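You operate a simulated robot arm through the tools that you are given. There is no shell and no other tool. Be economical: measure what you need, move in short steps, check, and stop when the job is done.

Carry out the task below with a simulated two-armed robot. There is one attempt and no reset: what you move stays moved.

## Task
On the top of the green cabinet, fold the rag in half.

It is judged by the outcome, as a careful person would: the job done as asked, and still so three seconds after it is handed in. It fails if anything else is knocked over, pushed out of place, dropped, spilled or broken. Flat cloth is picked up by pressing the open fingertips on it (5 to 10 N) and closing them slowly along it; thin cloth reads only 2 to 8 mm in the jaws.

## Robot
Two 7-joint arms with two-finger grippers on one trunk, on a base that drives. Base frame: it is fixed to the floor where the robot stands at the start and does not move with it; the origin is under the middle of the robot, x ahead of it, y to its left, z up; the surface under the hand at the start is at about z = 860. Readings come in mm, degrees, newtons and seconds.
The left shoulder is at the start at [24, 218, 1080], the right one opposite. With the tool pointing down near the work surface each hand reaches from about 200 to 760 mm from the robot's upright axis, wherever it stands, measured 20 degrees to its own side. Places, roughly: top of the green cabinet [500, 100, 900]. Payload 2.2 kg a hand.
Tool frame (each hand has its own): the origin (TCP) lies between the finger pads and is the grasp point; the fingertips stand 19 mm ahead of it; z points along the fingers, y is the line along which they close. The gripper opens to 116 mm. The gripper's body begins 70 mm behind the TCP.
Orientation is told as [roll, pitch, yaw] about the base's x, y, z axes, in that order, counted from this pose: with the fingers straight down and closing along the base's y, the tool's x points along the base's -x, its y along +y and its z along -z.

## Interface
- The arms move only by the tool nudge_tool. It takes "left_rows", "right_rows" or both (then of equal length, played together; a hand with none holds still); each is a list of rows, each an object (a shift or turn left out is 0, a gripper value left out holds the last) with "rotation": the turn, a rotation vector about the tool's x, y, z in degrees, a list of three; "slide": the shift along the tool's x, y, z in mm, a list of three; "gripper": the gripper command, from -1 (shut) to 1 (fully open), values between in proportion. In form: [{"rotation": [ax, ay, az], "slide": [tx, ty, tz], "gripper": gripper}, ...]. A call has 1 to 10 rows; each row shifts and turns the commanded pose from where the row before left it, along the tool's axes as they then stand. A row lasts 0.2 s, in which the tool goes at most 50 mm and 8.6 degrees; a call with a longer step from one row to the next is refused whole, and so is a gripper value outside its range. A pose out of reach is approached as far as the arm can. The call stops where the force on the tool passes 40 N (or 10 N more than at its start, if that is more) or the arm is blocked; 0.2 s more then pass. Each finger halts on what it meets, pressing with about 27 N; the grip force reading is that of the motor and also rises with nothing between the fingers. The clock runs only during rows and for 0.2 s after the last one: add rows that do not move to give the fingers time. The reply holds the time, the measured pose of the TCP, the force on the tool along the base axes, the opening and the grip force, in the units named above and with some noise, with the torque about the TCP (base axes, N m) and any sound that the robot's microphone picked up, and new pictures: "show" is both (left out), scene, wrist or none (wrist: the cameras of the hands that moved).
- Cameras (640 x 400 px; columns grow to the right, rows downward): "scene" is now at [122.7, 39.2, 1251]; the picture's right is [0.41, -0.91, 0.00], its down [-0.53, -0.24, -0.81] and it looks along [0.74, 0.33, -0.59] (base axes); focal length 245 px, centre (320, 200). "left" rides on the left gripper at [69, 15, -97] in its tool frame; the picture's right is [-0.21, 0.98, 0.00], its down [-0.76, -0.17, -0.63] and it looks along [-0.62, -0.14, 0.77] (tool axes); focal length 251 px, centre (320, 200). "right" rides on the right gripper at [69, -15, -97] in its tool frame; the picture's right is [0.21, 0.98, 0.00], its down [-0.76, 0.17, -0.63] and it looks along [-0.62, 0.14, 0.77] (tool axes); focal length 251 px, centre (320, 200). There is no depth. A picture from a camera that has moved, and an enlarged one, comes with that camera's place and axes in the base frame and with its lens.
- raise_lower(by): slides the trunk up (or, below 0, down) by that many mm; the arms and the scene camera ride with it, the base frame stays. It gives what a move gives, with no picture.
- steer(legs): drives the robot by 1 to 6 legs, each [ahead, left, turn to the left] in mm, mm and degrees, along the robot's own axes; the way and the turn of a leg run together, so that a leg with both is an arc; at most 1500 mm and 180 degrees a leg. The arms and the cameras ride along, it lands a little off, and it stops where it bumps. It gives what a move gives, and a new picture of the scene camera.
- head_to(pan, tilt): turns the head with the scene camera to pan (to the left, within 80 degrees either way) and tilt (down, from -29 to 69), counted from straight ahead of the robot. It gives what a move gives, and a new picture of the scene camera.
- enlarge(camera, box): a new picture of the part [left, top, right, bottom] of that camera's present view, enlarged. The clock stands still meanwhile.
- hand_in(): hands the job in; it is judged then, once.

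Work in short steps. Places have to be worked out from the pictures, the camera data and where the tool is seen: move nearer, look again, correct. Check each grasp and each placing, and mend what went wrong. You have 120 turns and 260 pictures in all, those below and enlarged ones among them. Open the grippers and draw the arms clear of the work before you hand the job in, unless the task says otherwise; then end with one line.

The tools are called after "Emit:" as name(argument=value, ...) on one line, values as JSON. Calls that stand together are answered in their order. nudge_tool: Moves the arms, as the interface text tells. Its arguments: {"type":"object","properties":{"left_rows":{"type":"array","items":{"type":"object","properties":{"rotation":{"type":"array","items":{"type":"number"}},"slide":{"type":"array","items":{"type":"number"}},"gripper":{"type":"number"}}}},"right_rows":{"type":"array","items":{"type":"object","properties":{"rotation":{"type":"array","items":{"type":"number"}},"slide":{"type":"array","items":{"type":"number"}},"gripper":{"type":"number"}}}},"show":{"type":"string","enum":["both","scene","wrist","none"]}},"required":[]} The other tools are called the same way: raise_lower (by) slides the trunk up or down; steer (legs) drives the base; head_to (pan, tilt) turns the head that bears the scene camera; enlarge (camera, box) takes an enlarged picture of a part of a camera's view; hand_in () hands the job in.

At the start:

```text
time: 0.0
left_ee_pos: [502.5, 421.1, 1116.2]
left_tcp_rot: [-0.1, 0.1, 0.0]
left_ft_force: [-0.3, -0.6, -0.2]
left_moment: [0.01, -0.02, -0.01]
left_grip_width: 116.1
left_gripper_force: 0.1
right_ee_pos: [473.6, -19.8, 1100.6]
right_tcp_rot: [0.0, 0.1, 0.0]
right_ft_force: [-0.2, -0.8, 0.2]
right_moment: [0.0, 0.01, 0.0]
right_grip_width: 115.9
right_gripper_force: 0.1
trunk travel left (down, up): [-225.0, 265.0]
robot x, y, heading: [0.9, 2.0, 0.1]
head pan, tilt: [24.4, 35.7]
```

scene: 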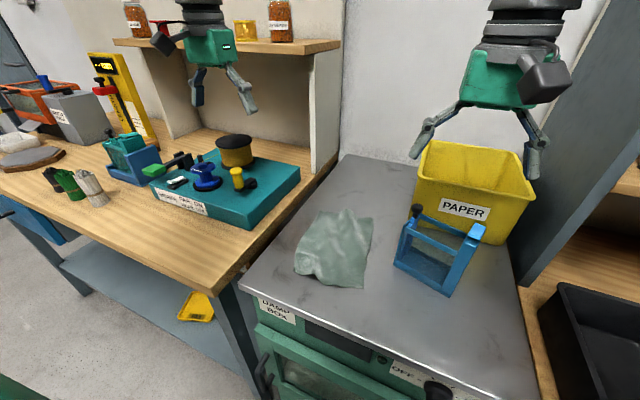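
right: 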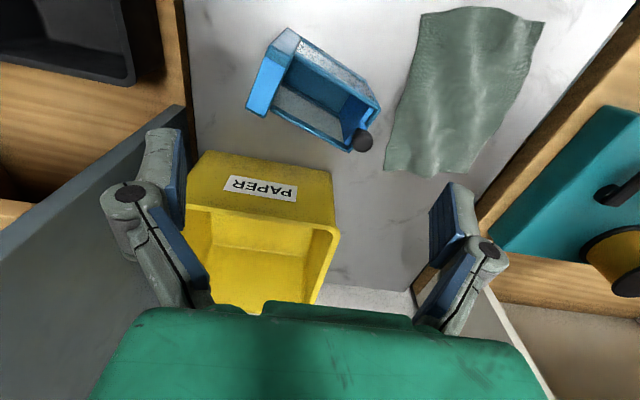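
left: 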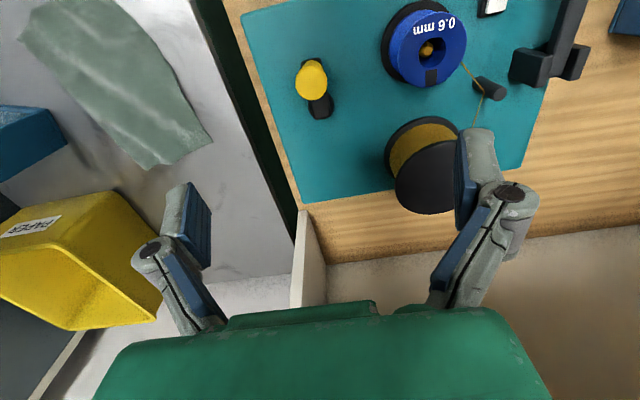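

I'll look closer at the rag to find its corners.

Emit:
enlarge(camera="scene", box=[240, 160, 500, 322])

Emit:
enlarge(camera="right", box=[340, 0, 580, 200])

```text
2.46 times, centred on (370, 241) of scene
camera zoom: at [122.7, 39.2, 1251.0], right [0.41, -0.91, 0.0], down [-0.53, -0.24, -0.81], along [0.74, 0.33, -0.59], focal length 604 px, centre (197, 99)
```

zoom: 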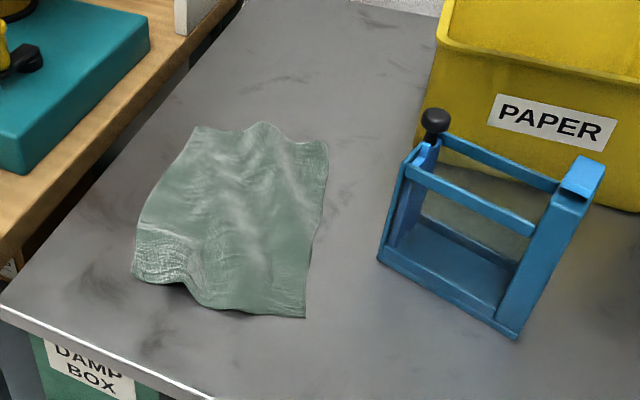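

```text
2.00 times, centred on (460, 100) of right
camera zoom: at [404.8, -34.2, 1198.7], right [-0.21, 0.98, 0.0], down [0.76, 0.17, 0.63], along [0.62, 0.14, -0.78], focal length 503 px, centre (40, 400)
```

zoom: 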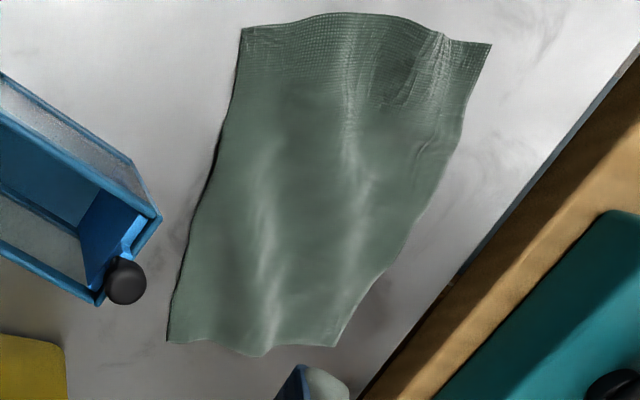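

Both views agree that the rag lies at z≈860, with corners near-right (397,76), near-left (376,210), far-left (569,241) and far-right (597,110), so it is about 200x135 mm. I plan to pinch both near corners and carry them onto the far edge. First I turn the hands in place and part-close the grippers.

Emit:
nudge_tool(right_rows=[{"rotation": [0, 0, -7.67], "gripper": -0.5}, {"rotation": [0, 0, -7.67]}, {"rotation": [0, 0, -7.67]}, {"rotation": [0, 0, -7.67]}, {"rotation": [0, 0, -7.67]}, {"rotation": [0, 0, -7.67]}, {"rotation": [0, 0, -7.67]}, {"rotation": [0, 0, -7.67]}, {"rotation": [0, 0, -7.67]}], left_rows=[{"rotation": [0, 0, 5.67], "gripper": -0.5}, {"rotation": [0, 0, 5.67]}, {"rotation": [0, 0, 5.67]}, {"rotation": [0, 0, 5.67]}, {"rotation": [0, 0, 5.67]}, {"rotation": [0, 0, 5.67]}, {"rotation": [0, 0, 5.67]}, {"rotation": [0, 0, 5.67]}, {"rotation": [0, 0, 5.67]}], show="scene")

```text
time: 2.0
left_ee_pos: [499.6, 420.9, 1117.9]
left_tcp_rot: [0.2, -0.1, -51.2]
left_ft_force: [0.0, 0.0, 0.4]
left_moment: [0.0, 0.03, -0.02]
left_grip_width: 28.9
left_gripper_force: 0.0
right_ee_pos: [469.6, -20.5, 1102.9]
right_tcp_rot: [0.1, -0.1, 69.2]
right_ft_force: [-1.1, -0.6, 0.4]
right_moment: [0.01, -0.02, -0.04]
right_grip_width: 29.1
right_gripper_force: 0.1
trunk travel left (down, up): [-225.0, 265.0]
robot x, y, heading: [0.6, -0.4, 0.5]
head pan, tilt: [24.4, 35.7]
camera scene: at [122.9, 39.4, 1250.9], right [0.41, -0.91, 0.0], down [-0.53, -0.24, -0.81], along [0.74, 0.33, -0.59], focal length 245 px, centre (320, 200)
```

scene: 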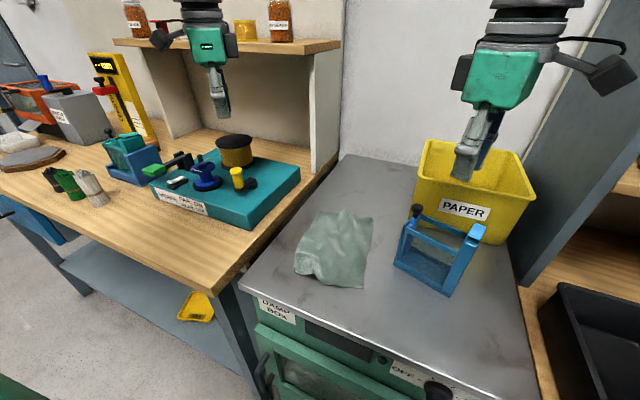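

Both hands are turned. I now bring them over the near corners at z≈960, about 80 mm above the rag.

Emit:
nudge_tool(right_rows=[{"slide": [-10.8, 11.45, 17.9]}, {"slide": [-10.8, 11.45, 17.9]}, {"slide": [-10.8, 11.45, 17.9]}, {"slide": [-10.8, 11.45, 17.9]}, {"slide": [-10.8, 11.45, 17.9]}, {"slide": [-10.8, 11.45, 17.9]}, {"slide": [-10.8, 11.45, 17.9]}, {"slide": [-10.8, 11.45, 17.9]}], left_rows=[{"slide": [-13.65, -27.3, 19.75]}, {"slide": [-13.65, -27.3, 19.75]}, {"slide": [-13.65, -27.3, 19.75]}, {"slide": [-13.65, -27.3, 19.75]}, {"slide": [-13.65, -27.3, 19.75]}, {"slide": [-13.65, -27.3, 19.75]}, {"slide": [-13.65, -27.3, 19.75]}, {"slide": [-13.65, -27.3, 19.75]}])

```text
time: 4.0
left_ee_pos: [397.0, 196.6, 960.1]
left_tcp_rot: [0.3, -0.1, -50.9]
left_ft_force: [-0.5, 0.6, -0.1]
left_moment: [0.03, 0.0, 0.0]
left_grip_width: 28.8
left_gripper_force: 0.1
right_ee_pos: [428.9, 84.1, 986.7]
right_tcp_rot: [-0.2, -3.2, 67.2]
right_ft_force: [0.4, -0.2, -0.2]
right_moment: [0.03, -0.05, 0.04]
right_grip_width: 29.3
right_gripper_force: 0.0
trunk travel left (down, up): [-225.0, 265.0]
robot x, y, heading: [-0.3, 1.4, -0.3]
head pan, tilt: [24.4, 35.7]
stopped in row 8 (right hand): the arm was blocked; the commanded pose is now the measured one
camera scene: at [121.8, 37.7, 1251.1], right [0.41, -0.91, 0.0], down [-0.53, -0.24, -0.81], along [0.74, 0.34, -0.59], focal length 245 px, centre (320, 200)
camera right: at [413.5, 10.4, 1080.1], right [-0.98, 0.18, -0.01], down [0.13, 0.73, 0.67], along [0.13, 0.66, -0.74], focal length 251 px, centre (320, 200)
camera left: at [363.3, 259.4, 1057.0], right [0.89, 0.45, 0.01], down [0.34, -0.69, 0.63], along [0.29, -0.56, -0.77], focal length 251 px, centre (320, 200)
```

scene: 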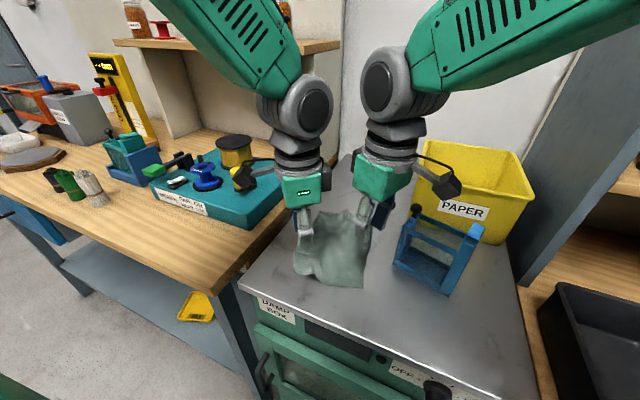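
right: 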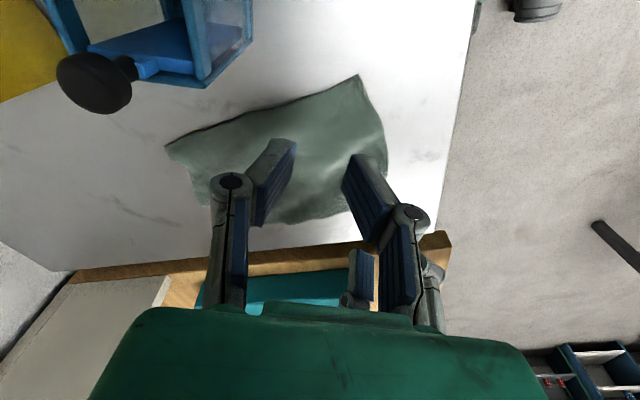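
left: 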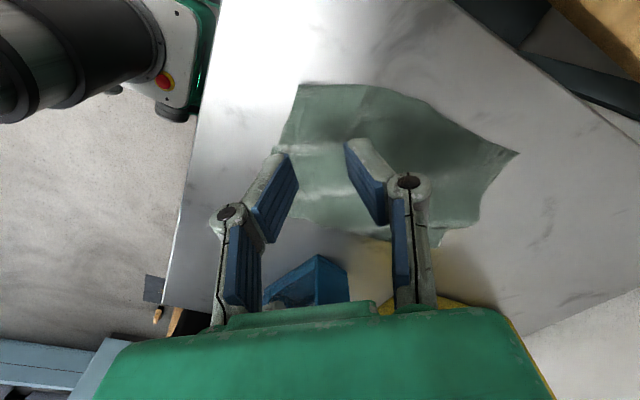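

The right arm was blocked because the two wrists touched. I lean the left hand outward by 18° about its closing axis, backing it off while it turns.

Emit:
nudge_tool(left_rows=[{"slide": [20, 0, 0]}, {"rotation": [0, -6, 0]}, {"rotation": [0, -6, 0]}, {"rotation": [0, -6, 0]}], show="none")

```text
time: 5.0
left_ee_pos: [383.9, 213.2, 959.6]
left_tcp_rot: [0.2, -18.3, -51.2]
left_ft_force: [-0.5, 0.2, 0.2]
left_moment: [-0.03, 0.0, -0.02]
left_grip_width: 28.8
left_gripper_force: 0.1
right_ee_pos: [427.0, 87.7, 986.9]
right_tcp_rot: [-0.1, -3.2, 67.3]
right_ft_force: [-0.9, 0.0, 0.5]
right_moment: [-0.02, -0.02, -0.03]
right_grip_width: 28.8
right_gripper_force: 0.2
trunk travel left (down, up): [-225.0, 265.0]
robot x, y, heading: [-2.0, 2.1, -0.1]
head pan, tilt: [24.4, 35.7]
```

The left hand is leaning clear, so I bring both hands above their corners at z≈940.

Emit:
nudge_tool(right_rows=[{"slide": [1.2, 6.5, 23.5]}, {"slide": [1.2, 6.5, 23.5]}, {}], left_rows=[{"slide": [-6.2, 1, 12.6]}, {"slide": [-6.2, 1, 12.5]}, {}])

```text
time: 6.0
left_ee_pos: [396.1, 197.7, 942.1]
left_tcp_rot: [0.4, -18.2, -51.2]
left_ft_force: [0.4, -0.6, -0.3]
left_moment: [0.02, -0.01, 0.0]
left_grip_width: 29.0
left_gripper_force: 0.0
right_ee_pos: [426.9, 86.0, 967.7]
right_tcp_rot: [-0.7, -6.2, 65.9]
right_ft_force: [-0.5, -0.3, 0.9]
right_moment: [0.03, -0.02, 0.03]
right_grip_width: 28.9
right_gripper_force: 0.0
trunk travel left (down, up): [-225.0, 265.0]
robot x, y, heading: [-0.9, 0.5, 0.2]
head pan, tilt: [24.4, 35.7]
stopped in row 3 (right hand): the arm was blocked; the commanded pose is now the measured one
camera scene: at [122.0, 39.0, 1251.1], right [0.41, -0.91, 0.0], down [-0.53, -0.24, -0.81], along [0.74, 0.33, -0.59], focal length 245 px, centre (320, 200)
camera right: at [407.6, 8.4, 1056.3], right [-0.98, 0.2, -0.03], down [0.12, 0.7, 0.71], along [0.17, 0.69, -0.71], focal length 251 px, centre (320, 200)
camera left: at [346.3, 281.2, 1011.8], right [0.89, 0.46, 0.07], down [0.19, -0.51, 0.84], along [0.42, -0.73, -0.54], focal length 251 px, centre (320, 200)
```

scene: 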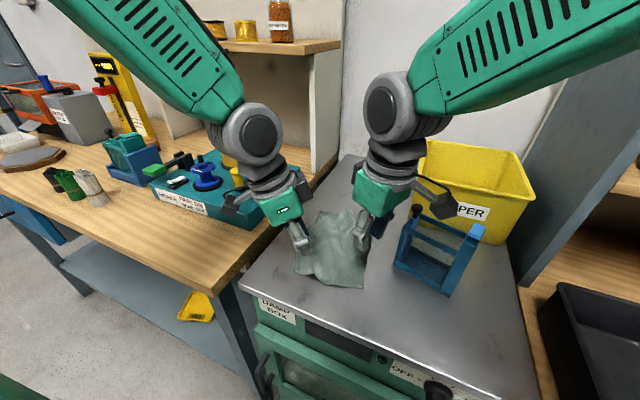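
right: 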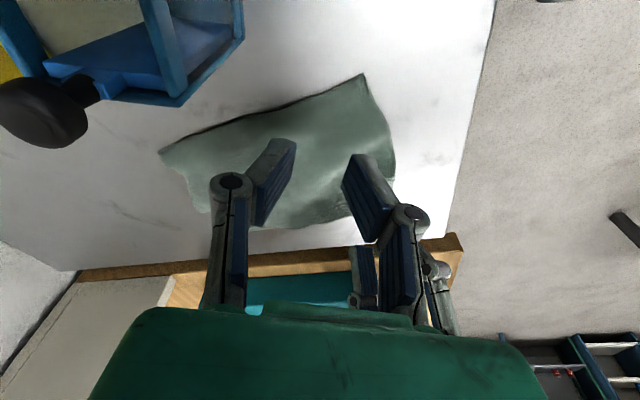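
left: 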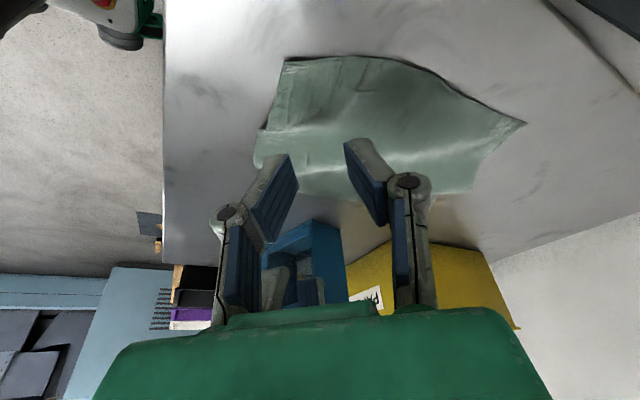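

The wrists are now well apart but the right arm is still blocked and drifting in tilt, so this looks like a joint limit rather than contact. I reduce the right yaw to about 40°, straighten its tilt, and try again.

Emit:
nudge_tool(right_rows=[{"rotation": [0, 3, 8]}, {"rotation": [0, 3, 8]}, {"rotation": [0, 0, 8]}, {}], show="none")

```text
time: 7.2
left_ee_pos: [393.7, 195.1, 941.8]
left_tcp_rot: [0.6, -18.3, -51.3]
left_ft_force: [0.8, 0.2, -0.2]
left_moment: [-0.02, 0.03, -0.03]
left_grip_width: 29.0
left_gripper_force: 0.0
right_ee_pos: [439.9, 74.0, 998.0]
right_tcp_rot: [2.6, -3.2, 39.4]
right_ft_force: [-0.9, 0.6, 0.1]
right_moment: [-0.01, 0.02, -0.03]
right_grip_width: 28.8
right_gripper_force: 0.0
trunk travel left (down, up): [-225.0, 265.0]
robot x, y, heading: [-1.4, 0.6, -0.1]
head pan, tilt: [24.4, 35.7]
stopped in row 4 (right hand): the arm was blocked; the commanded pose is now the measured one
```

Straightening pushed the hand up and away, so the right arm can't reach this far across its midline. I raise both hands, then drive back 60 mm and left 150 mm so the rag is centred ahead.

Emit:
nudge_tool(right_rows=[{"slide": [0, 0, -40]}, {"slide": [0, 0, -40]}], left_rows=[{"slide": [0, 0, -45]}, {"slide": [0, 0, -45]}], show="none")

Emit:
steer(legs=[[-60, 0, 0], [0, 150, 0]])

```text
time: 7.8
left_ee_pos: [376.7, 221.3, 1027.5]
left_tcp_rot: [0.5, -18.4, -51.2]
left_ft_force: [-0.8, -0.1, 0.6]
left_moment: [0.03, 0.0, 0.0]
left_grip_width: 29.1
left_gripper_force: 0.0
right_ee_pos: [439.1, 72.3, 1075.3]
right_tcp_rot: [2.4, -3.0, 39.6]
right_ft_force: [-0.4, 0.7, -0.8]
right_moment: [-0.04, 0.04, 0.01]
right_grip_width: 28.9
right_gripper_force: 0.1
trunk travel left (down, up): [-225.0, 265.0]
robot x, y, heading: [0.5, 0.8, -0.1]
head pan, tilt: [24.4, 35.7]
```

```text
time: 9.8
left_ee_pos: [317.6, 346.8, 1030.5]
left_tcp_rot: [1.2, -17.4, -51.6]
left_ft_force: [-0.1, 0.0, -0.1]
left_moment: [0.03, 0.0, -0.02]
left_grip_width: 29.2
left_gripper_force: 0.0
right_ee_pos: [380.3, 198.1, 1078.1]
right_tcp_rot: [3.2, -3.8, 39.4]
right_ft_force: [0.8, -1.8, 0.6]
right_moment: [0.11, 0.06, 0.01]
right_grip_width: 29.0
right_gripper_force: 0.1
trunk travel left (down, up): [-225.0, 265.0]
robot x, y, heading: [-60.4, 146.1, -0.2]
head pan, tilt: [24.4, 35.7]
camera scene: at [62.7, 158.6, 1251.6], right [0.41, -0.91, -0.02], down [-0.53, -0.22, -0.82], along [0.74, 0.35, -0.58], focal length 245 px, centre (320, 200)
```

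scene: 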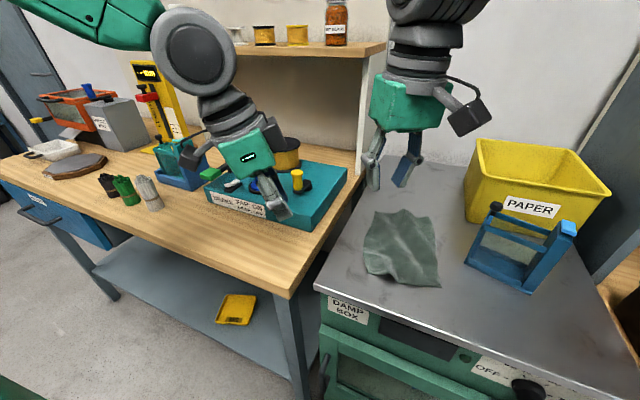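

The readings look mid-sway, so I turn the head towards the rag and re-measure.

Emit:
head_to(pan=5, tilt=42)

```text
time: 10.6
left_ee_pos: [314.6, 351.0, 1030.3]
left_tcp_rot: [1.1, -17.8, -51.5]
left_ft_force: [0.5, -0.6, -0.4]
left_moment: [0.05, 0.0, -0.01]
left_grip_width: 28.9
left_gripper_force: 0.0
right_ee_pos: [377.0, 202.5, 1078.2]
right_tcp_rot: [2.9, -3.7, 39.2]
right_ft_force: [0.8, -0.4, 1.1]
right_moment: [0.1, 0.0, 0.01]
right_grip_width: 28.8
right_gripper_force: 0.0
trunk travel left (down, up): [-225.0, 265.0]
robot x, y, heading: [-57.7, 144.2, -0.1]
head pan, tilt: [5.0, 42.0]
camera scene: at [65.2, 128.2, 1241.6], right [0.08, -1.0, -0.02], down [-0.67, -0.04, -0.74], along [0.74, 0.08, -0.67], focal length 245 px, centre (320, 200)
```

scene: 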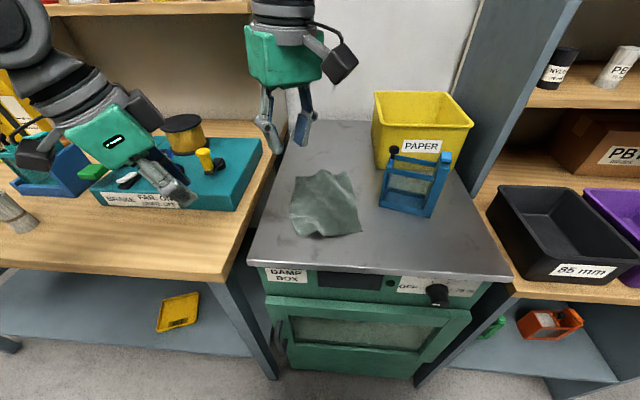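

The rag checks out from the new viewpoint and both corners are now on each arm's own side. I straighten and turn the right hand to yaw ≈54° and bring both hands above their corners at z≈1000–1015.

Emit:
nudge_tool(right_rows=[{"rotation": [2.9, 0, -7.5]}, {"rotation": [0, 0, -7.5]}, {"slide": [16.5, -23.7, 15]}, {"slide": [16.5, -23.7, 15]}, {"slide": [16.5, -23.7, 15]}, {"slide": [16.5, -23.7, 15]}], left_rows=[{"slide": [-25.6, -5, 13.6]}, {"slide": [-25.6, -5, 13.6]}, {"slide": [-25.6, -5, 13.6]}, {"slide": [-25.6, -5, 13.6]}, {"slide": [-25.6, -5, 13.6]}, {"slide": [-25.6, -5, 13.6]}], show="scene")

```text
time: 12.0
left_ee_pos: [401.2, 198.2, 999.4]
left_tcp_rot: [1.0, -18.0, -51.5]
left_ft_force: [0.2, -0.4, 0.3]
left_moment: [0.08, 0.01, 0.04]
left_grip_width: 29.0
left_gripper_force: 0.0
right_ee_pos: [421.8, 94.8, 1015.8]
right_tcp_rot: [-0.9, -3.7, 54.3]
right_ft_force: [0.0, -0.2, 0.3]
right_moment: [0.07, 0.03, -0.02]
right_grip_width: 28.9
right_gripper_force: 0.1
trunk travel left (down, up): [-225.0, 265.0]
robot x, y, heading: [-57.7, 145.0, -0.0]
head pan, tilt: [5.0, 42.0]
camera scene: at [68.0, 149.7, 1241.3], right [0.09, -1.0, 0.0], down [-0.67, -0.06, -0.74], along [0.74, 0.07, -0.67], focal length 245 px, centre (320, 200)
```

scene: 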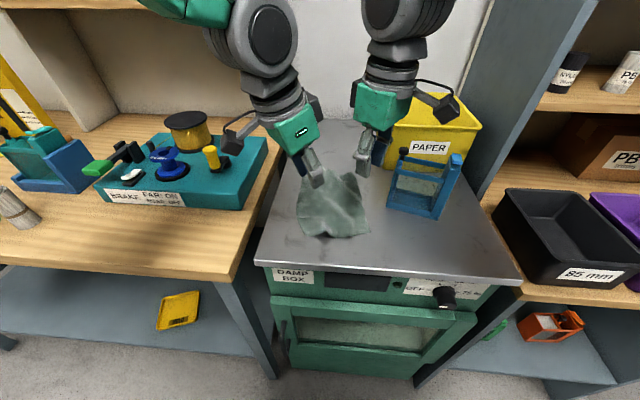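

The lean is gone and the poses are good. I descend both hands to z≈905, with the tips about 26 mm above the cloth, and look with the wrist cameras.

Emit:
nudge_tool(right_rows=[{"slide": [3.2, 1.1, 27.6]}, {"slide": [3.2, 1.1, 27.6]}, {"slide": [3.2, 1.1, 27.6]}, {"slide": [3.2, 1.1, 27.6]}, {}], left_rows=[{"slide": [7.9, -0.5, 22.2]}, {"slide": [7.9, -0.5, 22.2]}, {"slide": [7.9, -0.5, 22.2]}, {"slide": [7.9, -0.5, 22.2]}, {}])

```text
time: 13.2
left_ee_pos: [396.6, 222.3, 905.0]
left_tcp_rot: [0.5, -18.8, -51.2]
left_ft_force: [-0.1, 1.1, 0.6]
left_moment: [-0.03, -0.03, 0.03]
left_grip_width: 29.0
left_gripper_force: 0.0
right_ee_pos: [411.6, 114.0, 906.1]
right_tcp_rot: [-1.6, -2.9, 54.6]
right_ft_force: [0.1, 0.2, -0.8]
right_moment: [-0.04, 0.01, 0.01]
right_grip_width: 29.2
right_gripper_force: 0.0
trunk travel left (down, up): [-225.0, 265.0]
robot x, y, heading: [-60.3, 143.7, 0.1]
head pan, tilt: [5.0, 42.0]
camera scene: at [66.0, 148.3, 1241.7], right [0.09, -1.0, -0.01], down [-0.67, -0.05, -0.74], along [0.74, 0.07, -0.67], focal length 245 px, centre (320, 200)
camera right: at [380.3, 47.9, 999.2], right [-0.92, 0.39, -0.04], down [0.27, 0.7, 0.66], along [0.29, 0.6, -0.75], focal length 251 px, centre (320, 200)
camera left: at [346.6, 307.1, 974.9], right [0.89, 0.46, 0.07], down [0.19, -0.51, 0.84], along [0.42, -0.73, -0.54], focal length 251 px, centre (320, 200)
```

scene: 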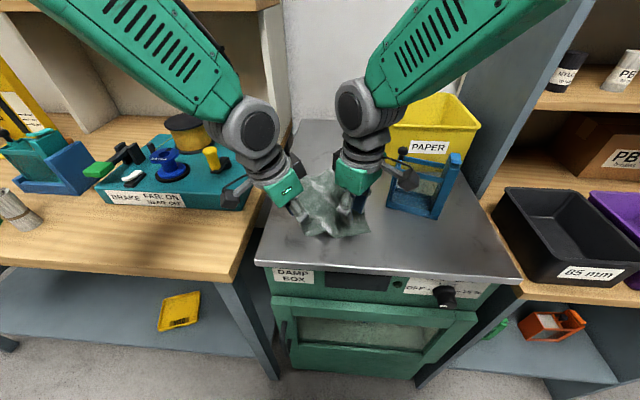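
right: 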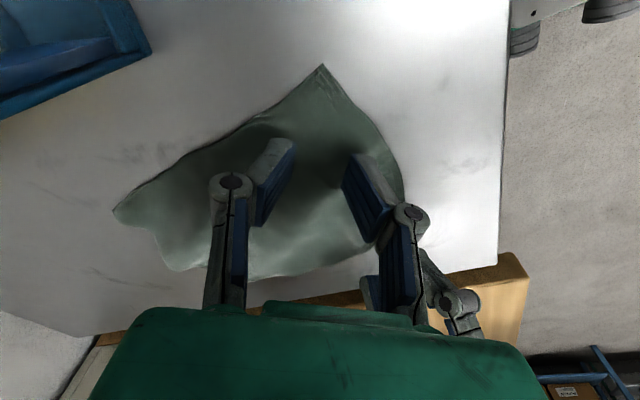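
left: 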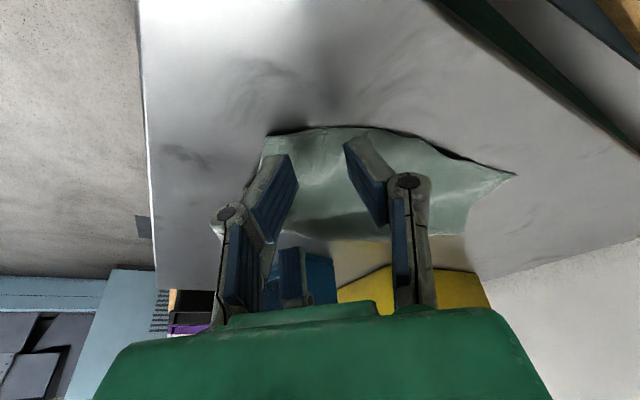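

Both hands ended about 21 mm too far in +y, so I correct this at height with settle rows before touching the cloth.

Emit:
nudge_tool(right_rows=[{"slide": [7.7, -7.3, 0]}, {"slide": [7.7, -7.3, 0]}, {}, {}, {}], left_rows=[{"slide": [-8.8, -6.8, 2.9]}, {"slide": [-8.8, -6.8, 2.9]}, {}, {}, {}], show="wrist")

```text
time: 14.4
left_ee_pos: [398.4, 197.3, 905.1]
left_tcp_rot: [0.4, -18.6, -51.2]
left_ft_force: [-0.1, 0.6, -0.8]
left_moment: [0.0, 0.01, 0.02]
left_grip_width: 29.3
left_gripper_force: 0.0
right_ee_pos: [416.5, 90.4, 904.9]
right_tcp_rot: [-1.6, -2.9, 54.5]
right_ft_force: [-0.5, -0.5, -0.8]
right_moment: [0.0, 0.02, 0.01]
right_grip_width: 28.9
right_gripper_force: 0.1
trunk travel left (down, up): [-225.0, 265.0]
robot x, y, heading: [-56.1, 147.9, -0.2]
head pan, tilt: [5.0, 42.0]
camera right: at [384.4, 24.1, 998.3], right [-0.92, 0.4, -0.04], down [0.27, 0.69, 0.67], along [0.29, 0.6, -0.75], focal length 251 px, centre (320, 200)
camera left: at [348.1, 281.4, 974.1], right [0.89, 0.45, 0.08], down [0.19, -0.51, 0.84], along [0.42, -0.73, -0.54], focal length 251 px, centre (320, 200)
```

right: 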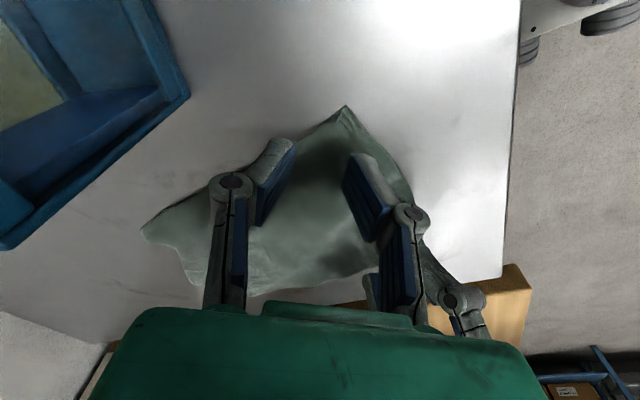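
left: 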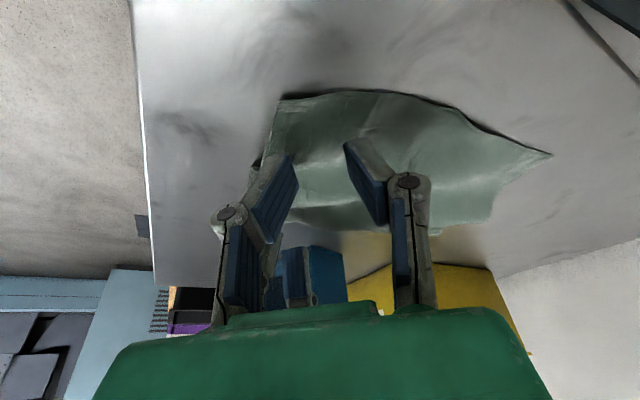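

The wrist views put the near corners where I computed them, with the grip points about 20 mm in. I descend straight down to just above contact.

Emit:
nudge_tool(right_rows=[{"slide": [0.3, 0, 7]}, {"slide": [0.3, 0, 7]}, {"slide": [0.3, 0, 7]}, {}, {}], left_rows=[{"slide": [2.2, 0, 6.6]}, {"slide": [2.2, 0, 6.6]}, {"slide": [2.2, 0, 6.6]}, {}, {}], show="none")

```text
time: 15.6
left_ee_pos: [397.1, 181.7, 884.0]
left_tcp_rot: [1.0, -18.1, -51.5]
left_ft_force: [-0.1, -0.9, 1.3]
left_moment: [0.01, -0.03, 0.08]
left_grip_width: 29.1
left_gripper_force: 0.3
right_ee_pos: [415.9, 75.7, 883.1]
right_tcp_rot: [-1.0, -3.5, 54.3]
right_ft_force: [0.4, -0.8, 2.1]
right_moment: [0.01, 0.05, -0.03]
right_grip_width: 29.4
right_gripper_force: 0.1
trunk travel left (down, up): [-225.0, 265.0]
robot x, y, heading: [-62.5, 147.7, -0.3]
head pan, tilt: [5.0, 42.0]
```

Both hands have shifted about −16 mm in y, so the robot seems to be swaying after the drive. I raise 15 mm and sample over time.

Emit:
nudge_tool(right_rows=[{"slide": [0, 0, -15]}], left_rows=[{"slide": [-4.6, 0, -14]}], show="none")

Emit:
nudge_tool(right_rows=[{}, {}], show="none")

Emit:
nudge_tool(right_rows=[{}, {}], show="none")

Emit:
nudge_tool(right_rows=[{}, {}], show="none")

Emit:
nudge_tool(right_rows=[{}, {}], show="none")

Emit:
nudge_tool(right_rows=[{}, {}], show="none")

```text
time: 16.0
left_ee_pos: [396.3, 207.7, 898.6]
left_tcp_rot: [0.1, -19.0, -51.1]
left_ft_force: [0.0, 0.7, 0.4]
left_moment: [-0.05, -0.02, 0.03]
left_grip_width: 29.3
left_gripper_force: 0.1
right_ee_pos: [417.1, 101.2, 899.5]
right_tcp_rot: [-2.0, -2.5, 54.5]
right_ft_force: [0.6, 0.9, -0.2]
right_moment: [-0.03, -0.04, 0.0]
right_grip_width: 29.1
right_gripper_force: 0.1
trunk travel left (down, up): [-225.0, 265.0]
robot x, y, heading: [-59.9, 150.8, 0.2]
head pan, tilt: [5.0, 42.0]
```

```text
time: 16.6
left_ee_pos: [398.3, 210.6, 897.2]
left_tcp_rot: [-0.1, -19.1, -51.0]
left_ft_force: [-0.3, 1.4, 0.4]
left_moment: [-0.07, 0.02, -0.02]
left_grip_width: 28.9
left_gripper_force: 0.1
right_ee_pos: [415.6, 105.3, 898.4]
right_tcp_rot: [-1.9, -2.3, 54.6]
right_ft_force: [-0.4, 0.8, 0.0]
right_moment: [-0.1, -0.01, -0.03]
right_grip_width: 29.0
right_gripper_force: 0.1
trunk travel left (down, up): [-225.0, 265.0]
robot x, y, heading: [-59.6, 151.6, 0.1]
head pan, tilt: [5.0, 42.0]
```

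```text
time: 17.2
left_ee_pos: [398.3, 174.6, 898.7]
left_tcp_rot: [1.3, -17.8, -51.7]
left_ft_force: [0.0, -1.6, 1.1]
left_moment: [0.11, -0.04, 0.01]
left_grip_width: 28.9
left_gripper_force: 0.0
right_ee_pos: [417.6, 69.7, 897.7]
right_tcp_rot: [-0.7, -3.6, 54.2]
right_ft_force: [0.3, -1.7, 0.2]
right_moment: [0.12, 0.02, 0.01]
right_grip_width: 29.1
right_gripper_force: 0.0
trunk travel left (down, up): [-225.0, 265.0]
robot x, y, heading: [-60.6, 139.4, -0.3]
head pan, tilt: [5.0, 42.0]
```

```text
time: 17.8
left_ee_pos: [399.0, 183.7, 900.0]
left_tcp_rot: [0.8, -18.0, -51.5]
left_ft_force: [0.5, -0.6, -0.4]
left_moment: [0.02, 0.0, 0.02]
left_grip_width: 29.0
left_gripper_force: 0.0
right_ee_pos: [416.4, 77.0, 896.8]
right_tcp_rot: [-1.1, -3.4, 54.2]
right_ft_force: [0.2, -0.8, 0.5]
right_moment: [0.11, -0.04, 0.02]
right_grip_width: 29.1
right_gripper_force: 0.1
trunk travel left (down, up): [-225.0, 265.0]
robot x, y, heading: [-58.8, 146.0, -0.2]
head pan, tilt: [5.0, 42.0]
```

```text
time: 18.4
left_ee_pos: [399.5, 214.3, 897.9]
left_tcp_rot: [-0.2, -19.3, -50.9]
left_ft_force: [0.2, 1.9, 0.2]
left_moment: [-0.13, 0.02, -0.04]
left_grip_width: 28.6
left_gripper_force: 0.1
right_ee_pos: [417.6, 107.8, 898.7]
right_tcp_rot: [-2.0, -2.3, 54.6]
right_ft_force: [0.0, 1.1, 0.5]
right_moment: [-0.14, -0.02, 0.02]
right_grip_width: 29.1
right_gripper_force: 0.1
trunk travel left (down, up): [-225.0, 265.0]
robot x, y, heading: [-62.2, 152.4, -0.0]
head pan, tilt: [5.0, 42.0]
```

```text
time: 19.0
left_ee_pos: [398.4, 195.4, 898.6]
left_tcp_rot: [0.5, -18.4, -51.2]
left_ft_force: [-0.4, -0.5, 0.6]
left_moment: [0.0, -0.01, -0.01]
left_grip_width: 28.7
left_gripper_force: 0.1
right_ee_pos: [416.8, 89.7, 898.1]
right_tcp_rot: [-1.4, -2.9, 54.5]
right_ft_force: [-0.1, 0.2, 0.1]
right_moment: [-0.02, 0.01, 0.03]
right_grip_width: 29.3
right_gripper_force: 0.0
trunk travel left (down, up): [-225.0, 265.0]
robot x, y, heading: [-59.7, 146.7, 0.1]
head pan, tilt: [5.0, 42.0]
```

The robot is rocking side to side by about ±20 mm. I wait to see whether it decays.

Emit:
nudge_tool(right_rows=[{}, {}, {}, {}, {}, {}, {}, {}, {}, {}], show="none")

Emit:
nudge_tool(right_rows=[{}, {}, {}, {}, {}, {}, {}, {}, {}, {}], show="none")

Emit:
nudge_tool(right_rows=[{}], show="none")

Emit:
nudge_tool(right_rows=[{}], show="none")

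Emit:
nudge_tool(right_rows=[{}], show="none")

```text
time: 21.2
left_ee_pos: [398.4, 181.5, 899.6]
left_tcp_rot: [1.0, -17.9, -51.5]
left_ft_force: [-0.1, -0.4, 0.2]
left_moment: [0.08, -0.02, 0.0]
left_grip_width: 29.0
left_gripper_force: 0.0
right_ee_pos: [417.9, 73.3, 897.2]
right_tcp_rot: [-1.0, -3.6, 54.2]
right_ft_force: [0.4, -1.3, -0.3]
right_moment: [0.07, 0.02, 0.06]
right_grip_width: 29.1
right_gripper_force: 0.1
trunk travel left (down, up): [-225.0, 265.0]
robot x, y, heading: [-60.7, 143.1, -0.1]
head pan, tilt: [5.0, 42.0]
```

```text
time: 23.4
left_ee_pos: [398.4, 203.6, 898.8]
left_tcp_rot: [0.2, -18.8, -51.0]
left_ft_force: [0.2, 1.7, 0.1]
left_moment: [-0.1, 0.0, -0.03]
left_grip_width: 29.0
left_gripper_force: 0.2
right_ee_pos: [416.2, 98.0, 898.7]
right_tcp_rot: [-1.7, -2.8, 54.4]
right_ft_force: [0.1, 0.5, 0.9]
right_moment: [-0.08, 0.0, 0.03]
right_grip_width: 29.1
right_gripper_force: 0.0
trunk travel left (down, up): [-225.0, 265.0]
robot x, y, heading: [-56.8, 149.8, -0.0]
head pan, tilt: [5.0, 42.0]
```

```text
time: 23.8
left_ee_pos: [398.0, 184.1, 898.4]
left_tcp_rot: [0.9, -18.1, -51.4]
left_ft_force: [-0.7, 0.0, 0.1]
left_moment: [0.02, 0.0, -0.01]
left_grip_width: 28.8
left_gripper_force: 0.1
right_ee_pos: [416.6, 78.0, 897.3]
right_tcp_rot: [-1.1, -3.4, 54.2]
right_ft_force: [0.1, -0.3, -1.0]
right_moment: [0.03, -0.02, -0.01]
right_grip_width: 28.9
right_gripper_force: 0.0
trunk travel left (down, up): [-225.0, 265.0]
robot x, y, heading: [-60.7, 147.4, -0.1]
head pan, tilt: [5.0, 42.0]
```

```text
time: 24.2
left_ee_pos: [398.3, 202.1, 897.6]
left_tcp_rot: [0.3, -18.7, -51.3]
left_ft_force: [1.3, 0.5, -0.5]
left_moment: [-0.03, 0.01, 0.0]
left_grip_width: 29.0
left_gripper_force: 0.0
right_ee_pos: [416.4, 94.8, 898.7]
right_tcp_rot: [-1.7, -2.7, 54.4]
right_ft_force: [0.0, 0.4, -0.5]
right_moment: [-0.05, 0.01, 0.01]
right_grip_width: 29.0
right_gripper_force: 0.0
trunk travel left (down, up): [-225.0, 265.0]
robot x, y, heading: [-60.5, 149.3, 0.2]
head pan, tilt: [5.0, 42.0]
```

```text
time: 24.6
left_ee_pos: [398.5, 186.2, 899.4]
left_tcp_rot: [0.8, -18.1, -51.4]
left_ft_force: [0.0, 0.6, -0.4]
left_moment: [0.0, 0.0, -0.01]
left_grip_width: 29.0
left_gripper_force: 0.1
right_ee_pos: [417.7, 80.9, 897.7]
right_tcp_rot: [-1.3, -3.3, 54.2]
right_ft_force: [1.0, 0.3, 0.6]
right_moment: [-0.03, 0.02, -0.03]
right_grip_width: 29.1
right_gripper_force: 0.1
trunk travel left (down, up): [-225.0, 265.0]
robot x, y, heading: [-57.3, 151.0, 0.2]
head pan, tilt: [5.0, 42.0]
```

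It is decaying, now about ±10 mm, so I wait longer.

Emit:
nudge_tool(right_rows=[{}, {}, {}, {}, {}, {}, {}, {}, {}, {}], show="none")

Emit:
nudge_tool(right_rows=[{}, {}, {}, {}, {}, {}, {}, {}, {}, {}], show="none")

Emit:
nudge_tool(right_rows=[{}, {}, {}, {}, {}, {}, {}, {}, {}, {}], show="none")

Emit:
nudge_tool(right_rows=[{}, {}, {}, {}, {}, {}, {}, {}, {}, {}], show="none")

Emit:
nudge_tool(right_rows=[{}], show="none")

Emit:
nudge_tool(right_rows=[{}], show="none")

```text
time: 26.8
left_ee_pos: [397.6, 196.6, 899.3]
left_tcp_rot: [0.4, -18.5, -51.4]
left_ft_force: [-0.3, 1.0, -0.4]
left_moment: [-0.01, 0.01, -0.02]
left_grip_width: 29.1
left_gripper_force: 0.0
right_ee_pos: [416.9, 89.0, 898.5]
right_tcp_rot: [-1.5, -2.8, 54.4]
right_ft_force: [0.0, 0.2, -0.2]
right_moment: [0.02, 0.01, 0.01]
right_grip_width: 29.1
right_gripper_force: 0.0
trunk travel left (down, up): [-225.0, 265.0]
robot x, y, heading: [-58.5, 146.3, -0.0]
head pan, tilt: [5.0, 42.0]
```

```text
time: 29.0
left_ee_pos: [398.4, 193.7, 897.7]
left_tcp_rot: [0.5, -18.6, -51.3]
left_ft_force: [0.3, -0.2, 0.1]
left_moment: [0.03, 0.01, 0.01]
left_grip_width: 28.9
left_gripper_force: 0.1
right_ee_pos: [415.9, 87.2, 898.4]
right_tcp_rot: [-1.4, -3.0, 54.4]
right_ft_force: [-1.0, -0.3, 0.2]
right_moment: [-0.03, -0.01, 0.03]
right_grip_width: 28.7
right_gripper_force: 0.1
trunk travel left (down, up): [-225.0, 265.0]
robot x, y, heading: [-59.5, 146.8, -0.0]
head pan, tilt: [5.0, 42.0]
```

```text
time: 31.2
left_ee_pos: [398.6, 193.7, 898.0]
left_tcp_rot: [0.5, -18.5, -51.3]
left_ft_force: [0.1, 0.2, 0.2]
left_moment: [0.03, 0.03, 0.0]
left_grip_width: 29.0
left_gripper_force: 0.1
right_ee_pos: [417.6, 87.8, 897.8]
right_tcp_rot: [-1.3, -2.9, 54.3]
right_ft_force: [0.3, -0.9, 0.2]
right_moment: [0.0, 0.02, 0.02]
right_grip_width: 28.9
right_gripper_force: 0.1
trunk travel left (down, up): [-225.0, 265.0]
robot x, y, heading: [-55.8, 151.2, 0.0]
head pan, tilt: [5.0, 42.0]
```

```text
time: 33.4
left_ee_pos: [399.5, 193.5, 898.6]
left_tcp_rot: [0.5, -18.4, -51.3]
left_ft_force: [-0.2, -0.1, 0.4]
left_moment: [0.0, 0.01, -0.04]
left_grip_width: 29.0
left_gripper_force: 0.2
right_ee_pos: [416.7, 89.2, 898.4]
right_tcp_rot: [-1.5, -2.9, 54.5]
right_ft_force: [0.5, -0.3, 0.1]
right_moment: [0.0, -0.03, 0.01]
right_grip_width: 29.0
right_gripper_force: 0.0
trunk travel left (down, up): [-225.0, 265.0]
robot x, y, heading: [-55.2, 148.0, 0.0]
head pan, tilt: [5.0, 42.0]
```

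```text
time: 33.8
left_ee_pos: [398.1, 193.1, 898.3]
left_tcp_rot: [0.6, -18.5, -51.2]
left_ft_force: [-0.5, 0.1, 0.8]
left_moment: [0.01, 0.01, 0.01]
left_grip_width: 29.1
left_gripper_force: 0.0
right_ee_pos: [417.3, 87.2, 897.2]
right_tcp_rot: [-1.4, -3.0, 54.4]
right_ft_force: [0.2, 0.4, -0.3]
right_moment: [0.01, -0.02, -0.03]
right_grip_width: 28.6
right_gripper_force: 0.2
trunk travel left (down, up): [-225.0, 265.0]
robot x, y, heading: [-62.2, 146.7, -0.2]
head pan, tilt: [5.0, 42.0]
```

```text
time: 34.2
left_ee_pos: [397.7, 194.1, 898.0]
left_tcp_rot: [0.4, -18.5, -51.3]
left_ft_force: [0.7, 0.1, -1.0]
left_moment: [0.0, -0.04, 0.0]
left_grip_width: 29.2
left_gripper_force: 0.1
right_ee_pos: [416.2, 88.1, 898.1]
right_tcp_rot: [-1.4, -3.0, 54.4]
right_ft_force: [0.4, -0.4, -0.2]
right_moment: [0.01, 0.02, -0.04]
right_grip_width: 29.1
right_gripper_force: 0.1
trunk travel left (down, up): [-225.0, 265.0]
robot x, y, heading: [-59.3, 144.8, 0.0]
head pan, tilt: [5.0, 42.0]
```

The rocking has settled. I make a small lateral correction, lower to z≈888 and check the view.

Emit:
nudge_tool(right_rows=[{"slide": [-1, 2, 3]}, {"slide": [-0.5, 1.5, 3]}, {"slide": [0, 0, 3]}, {}, {}, {}], left_rows=[{"slide": [3, 1.7, 2.3]}, {"slide": [3, 1.6, 2.3]}, {"slide": [1, 0, 2.8]}, {}, {}, {}], show="wrist")

```text
time: 35.6
left_ee_pos: [397.1, 200.7, 888.8]
left_tcp_rot: [0.5, -18.5, -51.3]
left_ft_force: [0.1, -0.4, 0.4]
left_moment: [0.0, -0.01, 0.02]
left_grip_width: 29.0
left_gripper_force: 0.0
right_ee_pos: [414.3, 90.5, 888.8]
right_tcp_rot: [-1.4, -3.1, 54.4]
right_ft_force: [-0.2, 0.4, 1.2]
right_moment: [0.01, -0.02, -0.02]
right_grip_width: 28.9
right_gripper_force: 0.0
trunk travel left (down, up): [-225.0, 265.0]
robot x, y, heading: [-62.1, 147.8, 0.2]
head pan, tilt: [5.0, 42.0]
camera right: at [382.9, 24.0, 982.1], right [-0.92, 0.4, -0.04], down [0.27, 0.69, 0.67], along [0.29, 0.6, -0.74], focal length 251 px, centre (320, 200)
camera left: at [348.2, 283.7, 959.3], right [0.89, 0.45, 0.08], down [0.19, -0.51, 0.84], along [0.42, -0.73, -0.54], focal length 251 px, centre (320, 200)
```

right: 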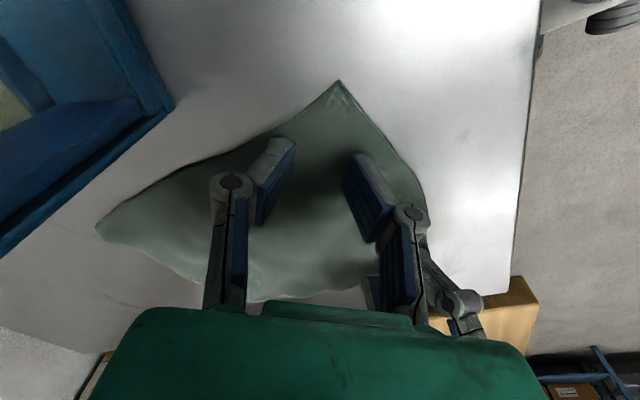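
left: 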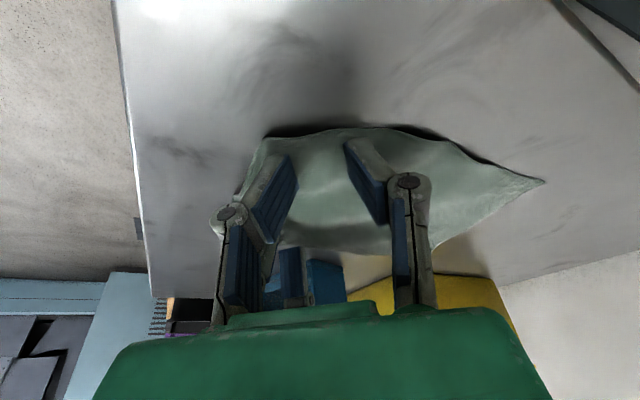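

The near corners now read A≈(394,59) and B≈(372,197), so the rag was dragged about 14 mm in −y during the rocking. I check with the scene camera.

Emit:
enlarge(camera="scene", box=[260, 140, 420, 260])

```text
3.33 times, centred on (340, 200) of scene
camera zoom: at [66.8, 155.5, 1241.5], right [0.09, -1.0, 0.0], down [-0.67, -0.06, -0.74], along [0.74, 0.06, -0.67], focal length 818 px, centre (253, 200)
```

zoom: 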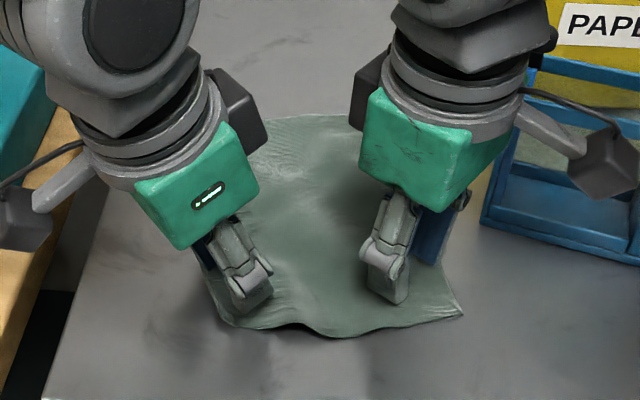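

The scene camera confirms A≈(394,57) and B≈(375,195). I shift both hands about 16 mm in −y, slowly so as not to rock the base.

Emit:
nudge_tool(right_rows=[{"slide": [2.4, -1.3, 0]}, {"slide": [2.4, -1.3, 0]}, {"slide": [2.4, -1.3, 0]}, {"slide": [2.4, -1.3, 0]}, {"slide": [2.4, -1.3, 0]}, {"slide": [2.2, -1.2, 0]}, {}, {}, {}, {}], left_rows=[{"slide": [-2, -1.7, 0.7]}, {"slide": [-2, -1.7, 0.7]}, {"slide": [-2, -1.7, 0.7]}, {"slide": [-2, -1.7, 0.7]}, {"slide": [-2, -1.6, 0.6]}, {"slide": [-1.9, -1.6, 0.6]}, {}, {}, {}, {}], show="wrist")

```text
time: 37.8
left_ee_pos: [399.0, 182.5, 888.7]
left_tcp_rot: [0.6, -18.4, -51.3]
left_ft_force: [0.5, 0.0, -0.3]
left_moment: [0.04, -0.01, -0.01]
left_grip_width: 29.2
left_gripper_force: 0.1
right_ee_pos: [413.1, 74.6, 888.7]
right_tcp_rot: [-1.4, -3.0, 54.4]
right_ft_force: [-0.1, 0.3, -0.6]
right_moment: [0.03, -0.01, 0.0]
right_grip_width: 29.0
right_gripper_force: 0.0
trunk travel left (down, up): [-225.0, 265.0]
robot x, y, heading: [-59.5, 148.0, -0.1]
head pan, tilt: [5.0, 42.0]
camera right: at [380.9, 7.6, 981.9], right [-0.92, 0.4, -0.04], down [0.27, 0.69, 0.67], along [0.29, 0.6, -0.74], focal length 251 px, centre (320, 200)
camera left: at [348.6, 267.2, 958.8], right [0.89, 0.45, 0.08], down [0.19, -0.51, 0.84], along [0.42, -0.73, -0.54], focal length 251 px, centre (320, 200)
```

right: 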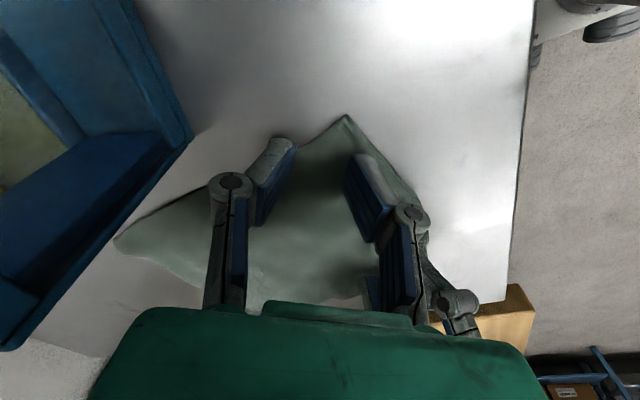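
left: 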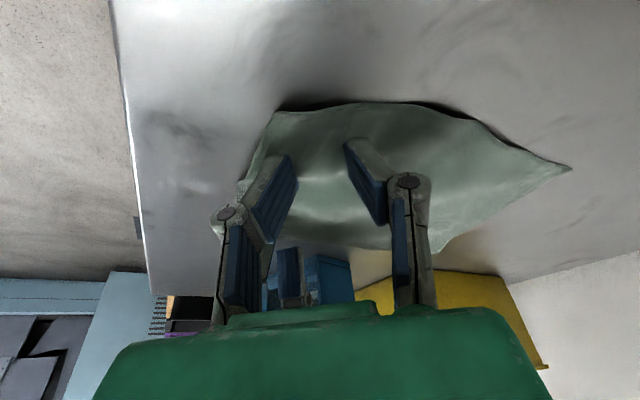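

The grip points sit well inside the corners, so I descend slowly to contact.

Emit:
nudge_tool(right_rows=[{"slide": [0.1, 0, 2]}, {"slide": [0.1, 0, 2]}, {"slide": [0.1, 0, 2]}, {"slide": [0.1, 0, 1]}, {}, {}], left_rows=[{"slide": [0.6, 0, 1.9]}, {"slide": [0.6, 0, 1.9]}, {"slide": [0.3, 0, 0.9]}, {}, {}, {}], show="none")

```text
time: 39.2
left_ee_pos: [398.8, 184.0, 884.9]
left_tcp_rot: [0.5, -18.5, -51.4]
left_ft_force: [0.4, -0.2, 2.4]
left_moment: [-0.04, 0.04, 0.04]
left_grip_width: 29.1
left_gripper_force: 0.0
right_ee_pos: [413.3, 76.1, 882.3]
right_tcp_rot: [-1.3, -3.1, 54.3]
right_ft_force: [1.5, 1.2, 6.3]
right_moment: [0.07, 0.08, -0.01]
right_grip_width: 29.8
right_gripper_force: 0.3
trunk travel left (down, up): [-225.0, 265.0]
robot x, y, heading: [-64.9, 151.7, -0.2]
head pan, tilt: [5.0, 42.0]
```

Right reads 6 N and left 2.4 N. I press the left a bit more.

Emit:
nudge_tool(left_rows=[{"slide": [0.3, 0, 0.9]}, {"slide": [0.2, 0, 0.6]}, {}], show="none")

```text
time: 40.0
left_ee_pos: [398.6, 183.2, 883.7]
left_tcp_rot: [0.6, -18.5, -51.3]
left_ft_force: [1.2, -0.4, 7.7]
left_moment: [0.05, -0.03, 0.0]
left_grip_width: 30.1
left_gripper_force: 0.0
right_ee_pos: [412.1, 73.2, 882.8]
right_tcp_rot: [-1.4, -3.0, 54.4]
right_ft_force: [-0.2, 1.2, 4.4]
right_moment: [0.1, 0.11, 0.0]
right_grip_width: 29.9
right_gripper_force: 0.5
trunk travel left (down, up): [-225.0, 265.0]
robot x, y, heading: [-61.6, 146.4, 0.0]
head pan, tilt: [5.0, 42.0]
```

Left now reads 7.7 N and right 4.4 N. I press the right slightly more and close both slowly.

Emit:
nudge_tool(right_rows=[{"slide": [0, 0, 0.8], "gripper": -0.55}, {"gripper": -0.6}, {"gripper": -0.65}, {"gripper": -0.7}, {"gripper": -0.75}, {"gripper": -0.8}, {"gripper": -0.85}, {"gripper": -0.9}, {"gripper": -0.95}, {"gripper": -1}], left_rows=[{"gripper": -0.55}, {"gripper": -0.6}, {"gripper": -0.65}, {"gripper": -0.7}, {"gripper": -0.75}, {"gripper": -0.8}, {"gripper": -0.85}, {"gripper": -0.9}, {"gripper": -0.95}, {"gripper": -1}])

```text
time: 42.2
left_ee_pos: [398.2, 183.7, 883.0]
left_tcp_rot: [0.6, -18.5, -51.2]
left_ft_force: [0.6, 1.4, 3.3]
left_moment: [0.01, 0.04, -0.06]
left_grip_width: 3.3
left_gripper_force: 27.1
right_ee_pos: [412.4, 74.8, 880.9]
right_tcp_rot: [-1.4, -3.0, 54.4]
right_ft_force: [0.3, 0.4, 1.5]
right_moment: [-0.01, -0.02, -0.02]
right_grip_width: 0.1
right_gripper_force: 27.1
trunk travel left (down, up): [-225.0, 265.0]
robot x, y, heading: [-61.2, 148.1, 0.1]
head pan, tilt: [5.0, 42.0]
camera scene: at [66.3, 155.2, 1241.6], right [0.09, -1.0, 0.0], down [-0.67, -0.06, -0.74], along [0.74, 0.06, -0.67], focal length 245 px, centre (320, 200)
camera right: at [380.7, 7.5, 973.8], right [-0.92, 0.4, -0.03], down [0.27, 0.69, 0.67], along [0.29, 0.6, -0.74], focal length 251 px, centre (320, 200)
camera left: at [348.2, 267.6, 953.0], right [0.89, 0.45, 0.08], down [0.19, -0.51, 0.84], along [0.42, -0.73, -0.54], focal length 251 px, centre (320, 200)
```

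scene: 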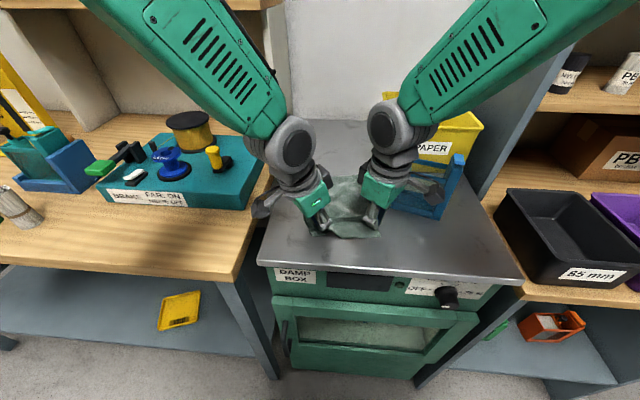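
right: 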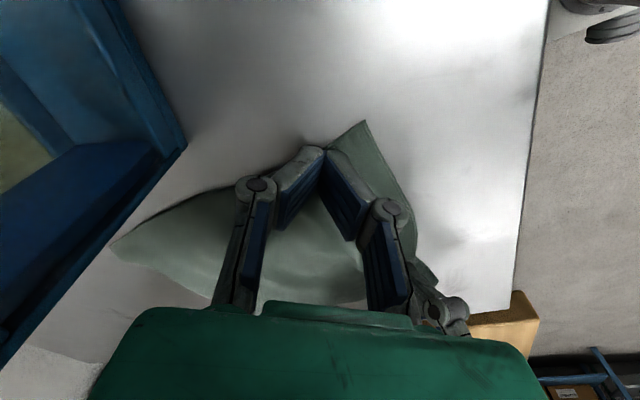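
left: 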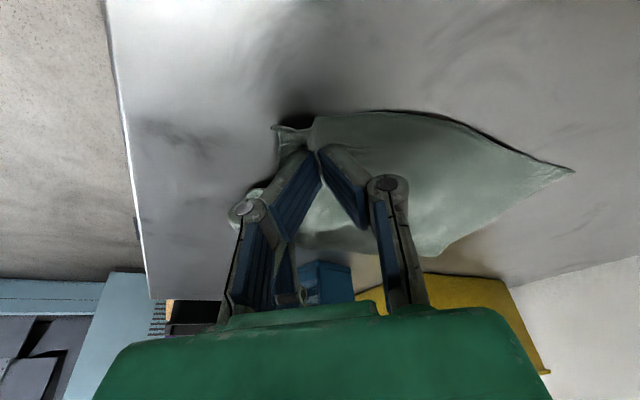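

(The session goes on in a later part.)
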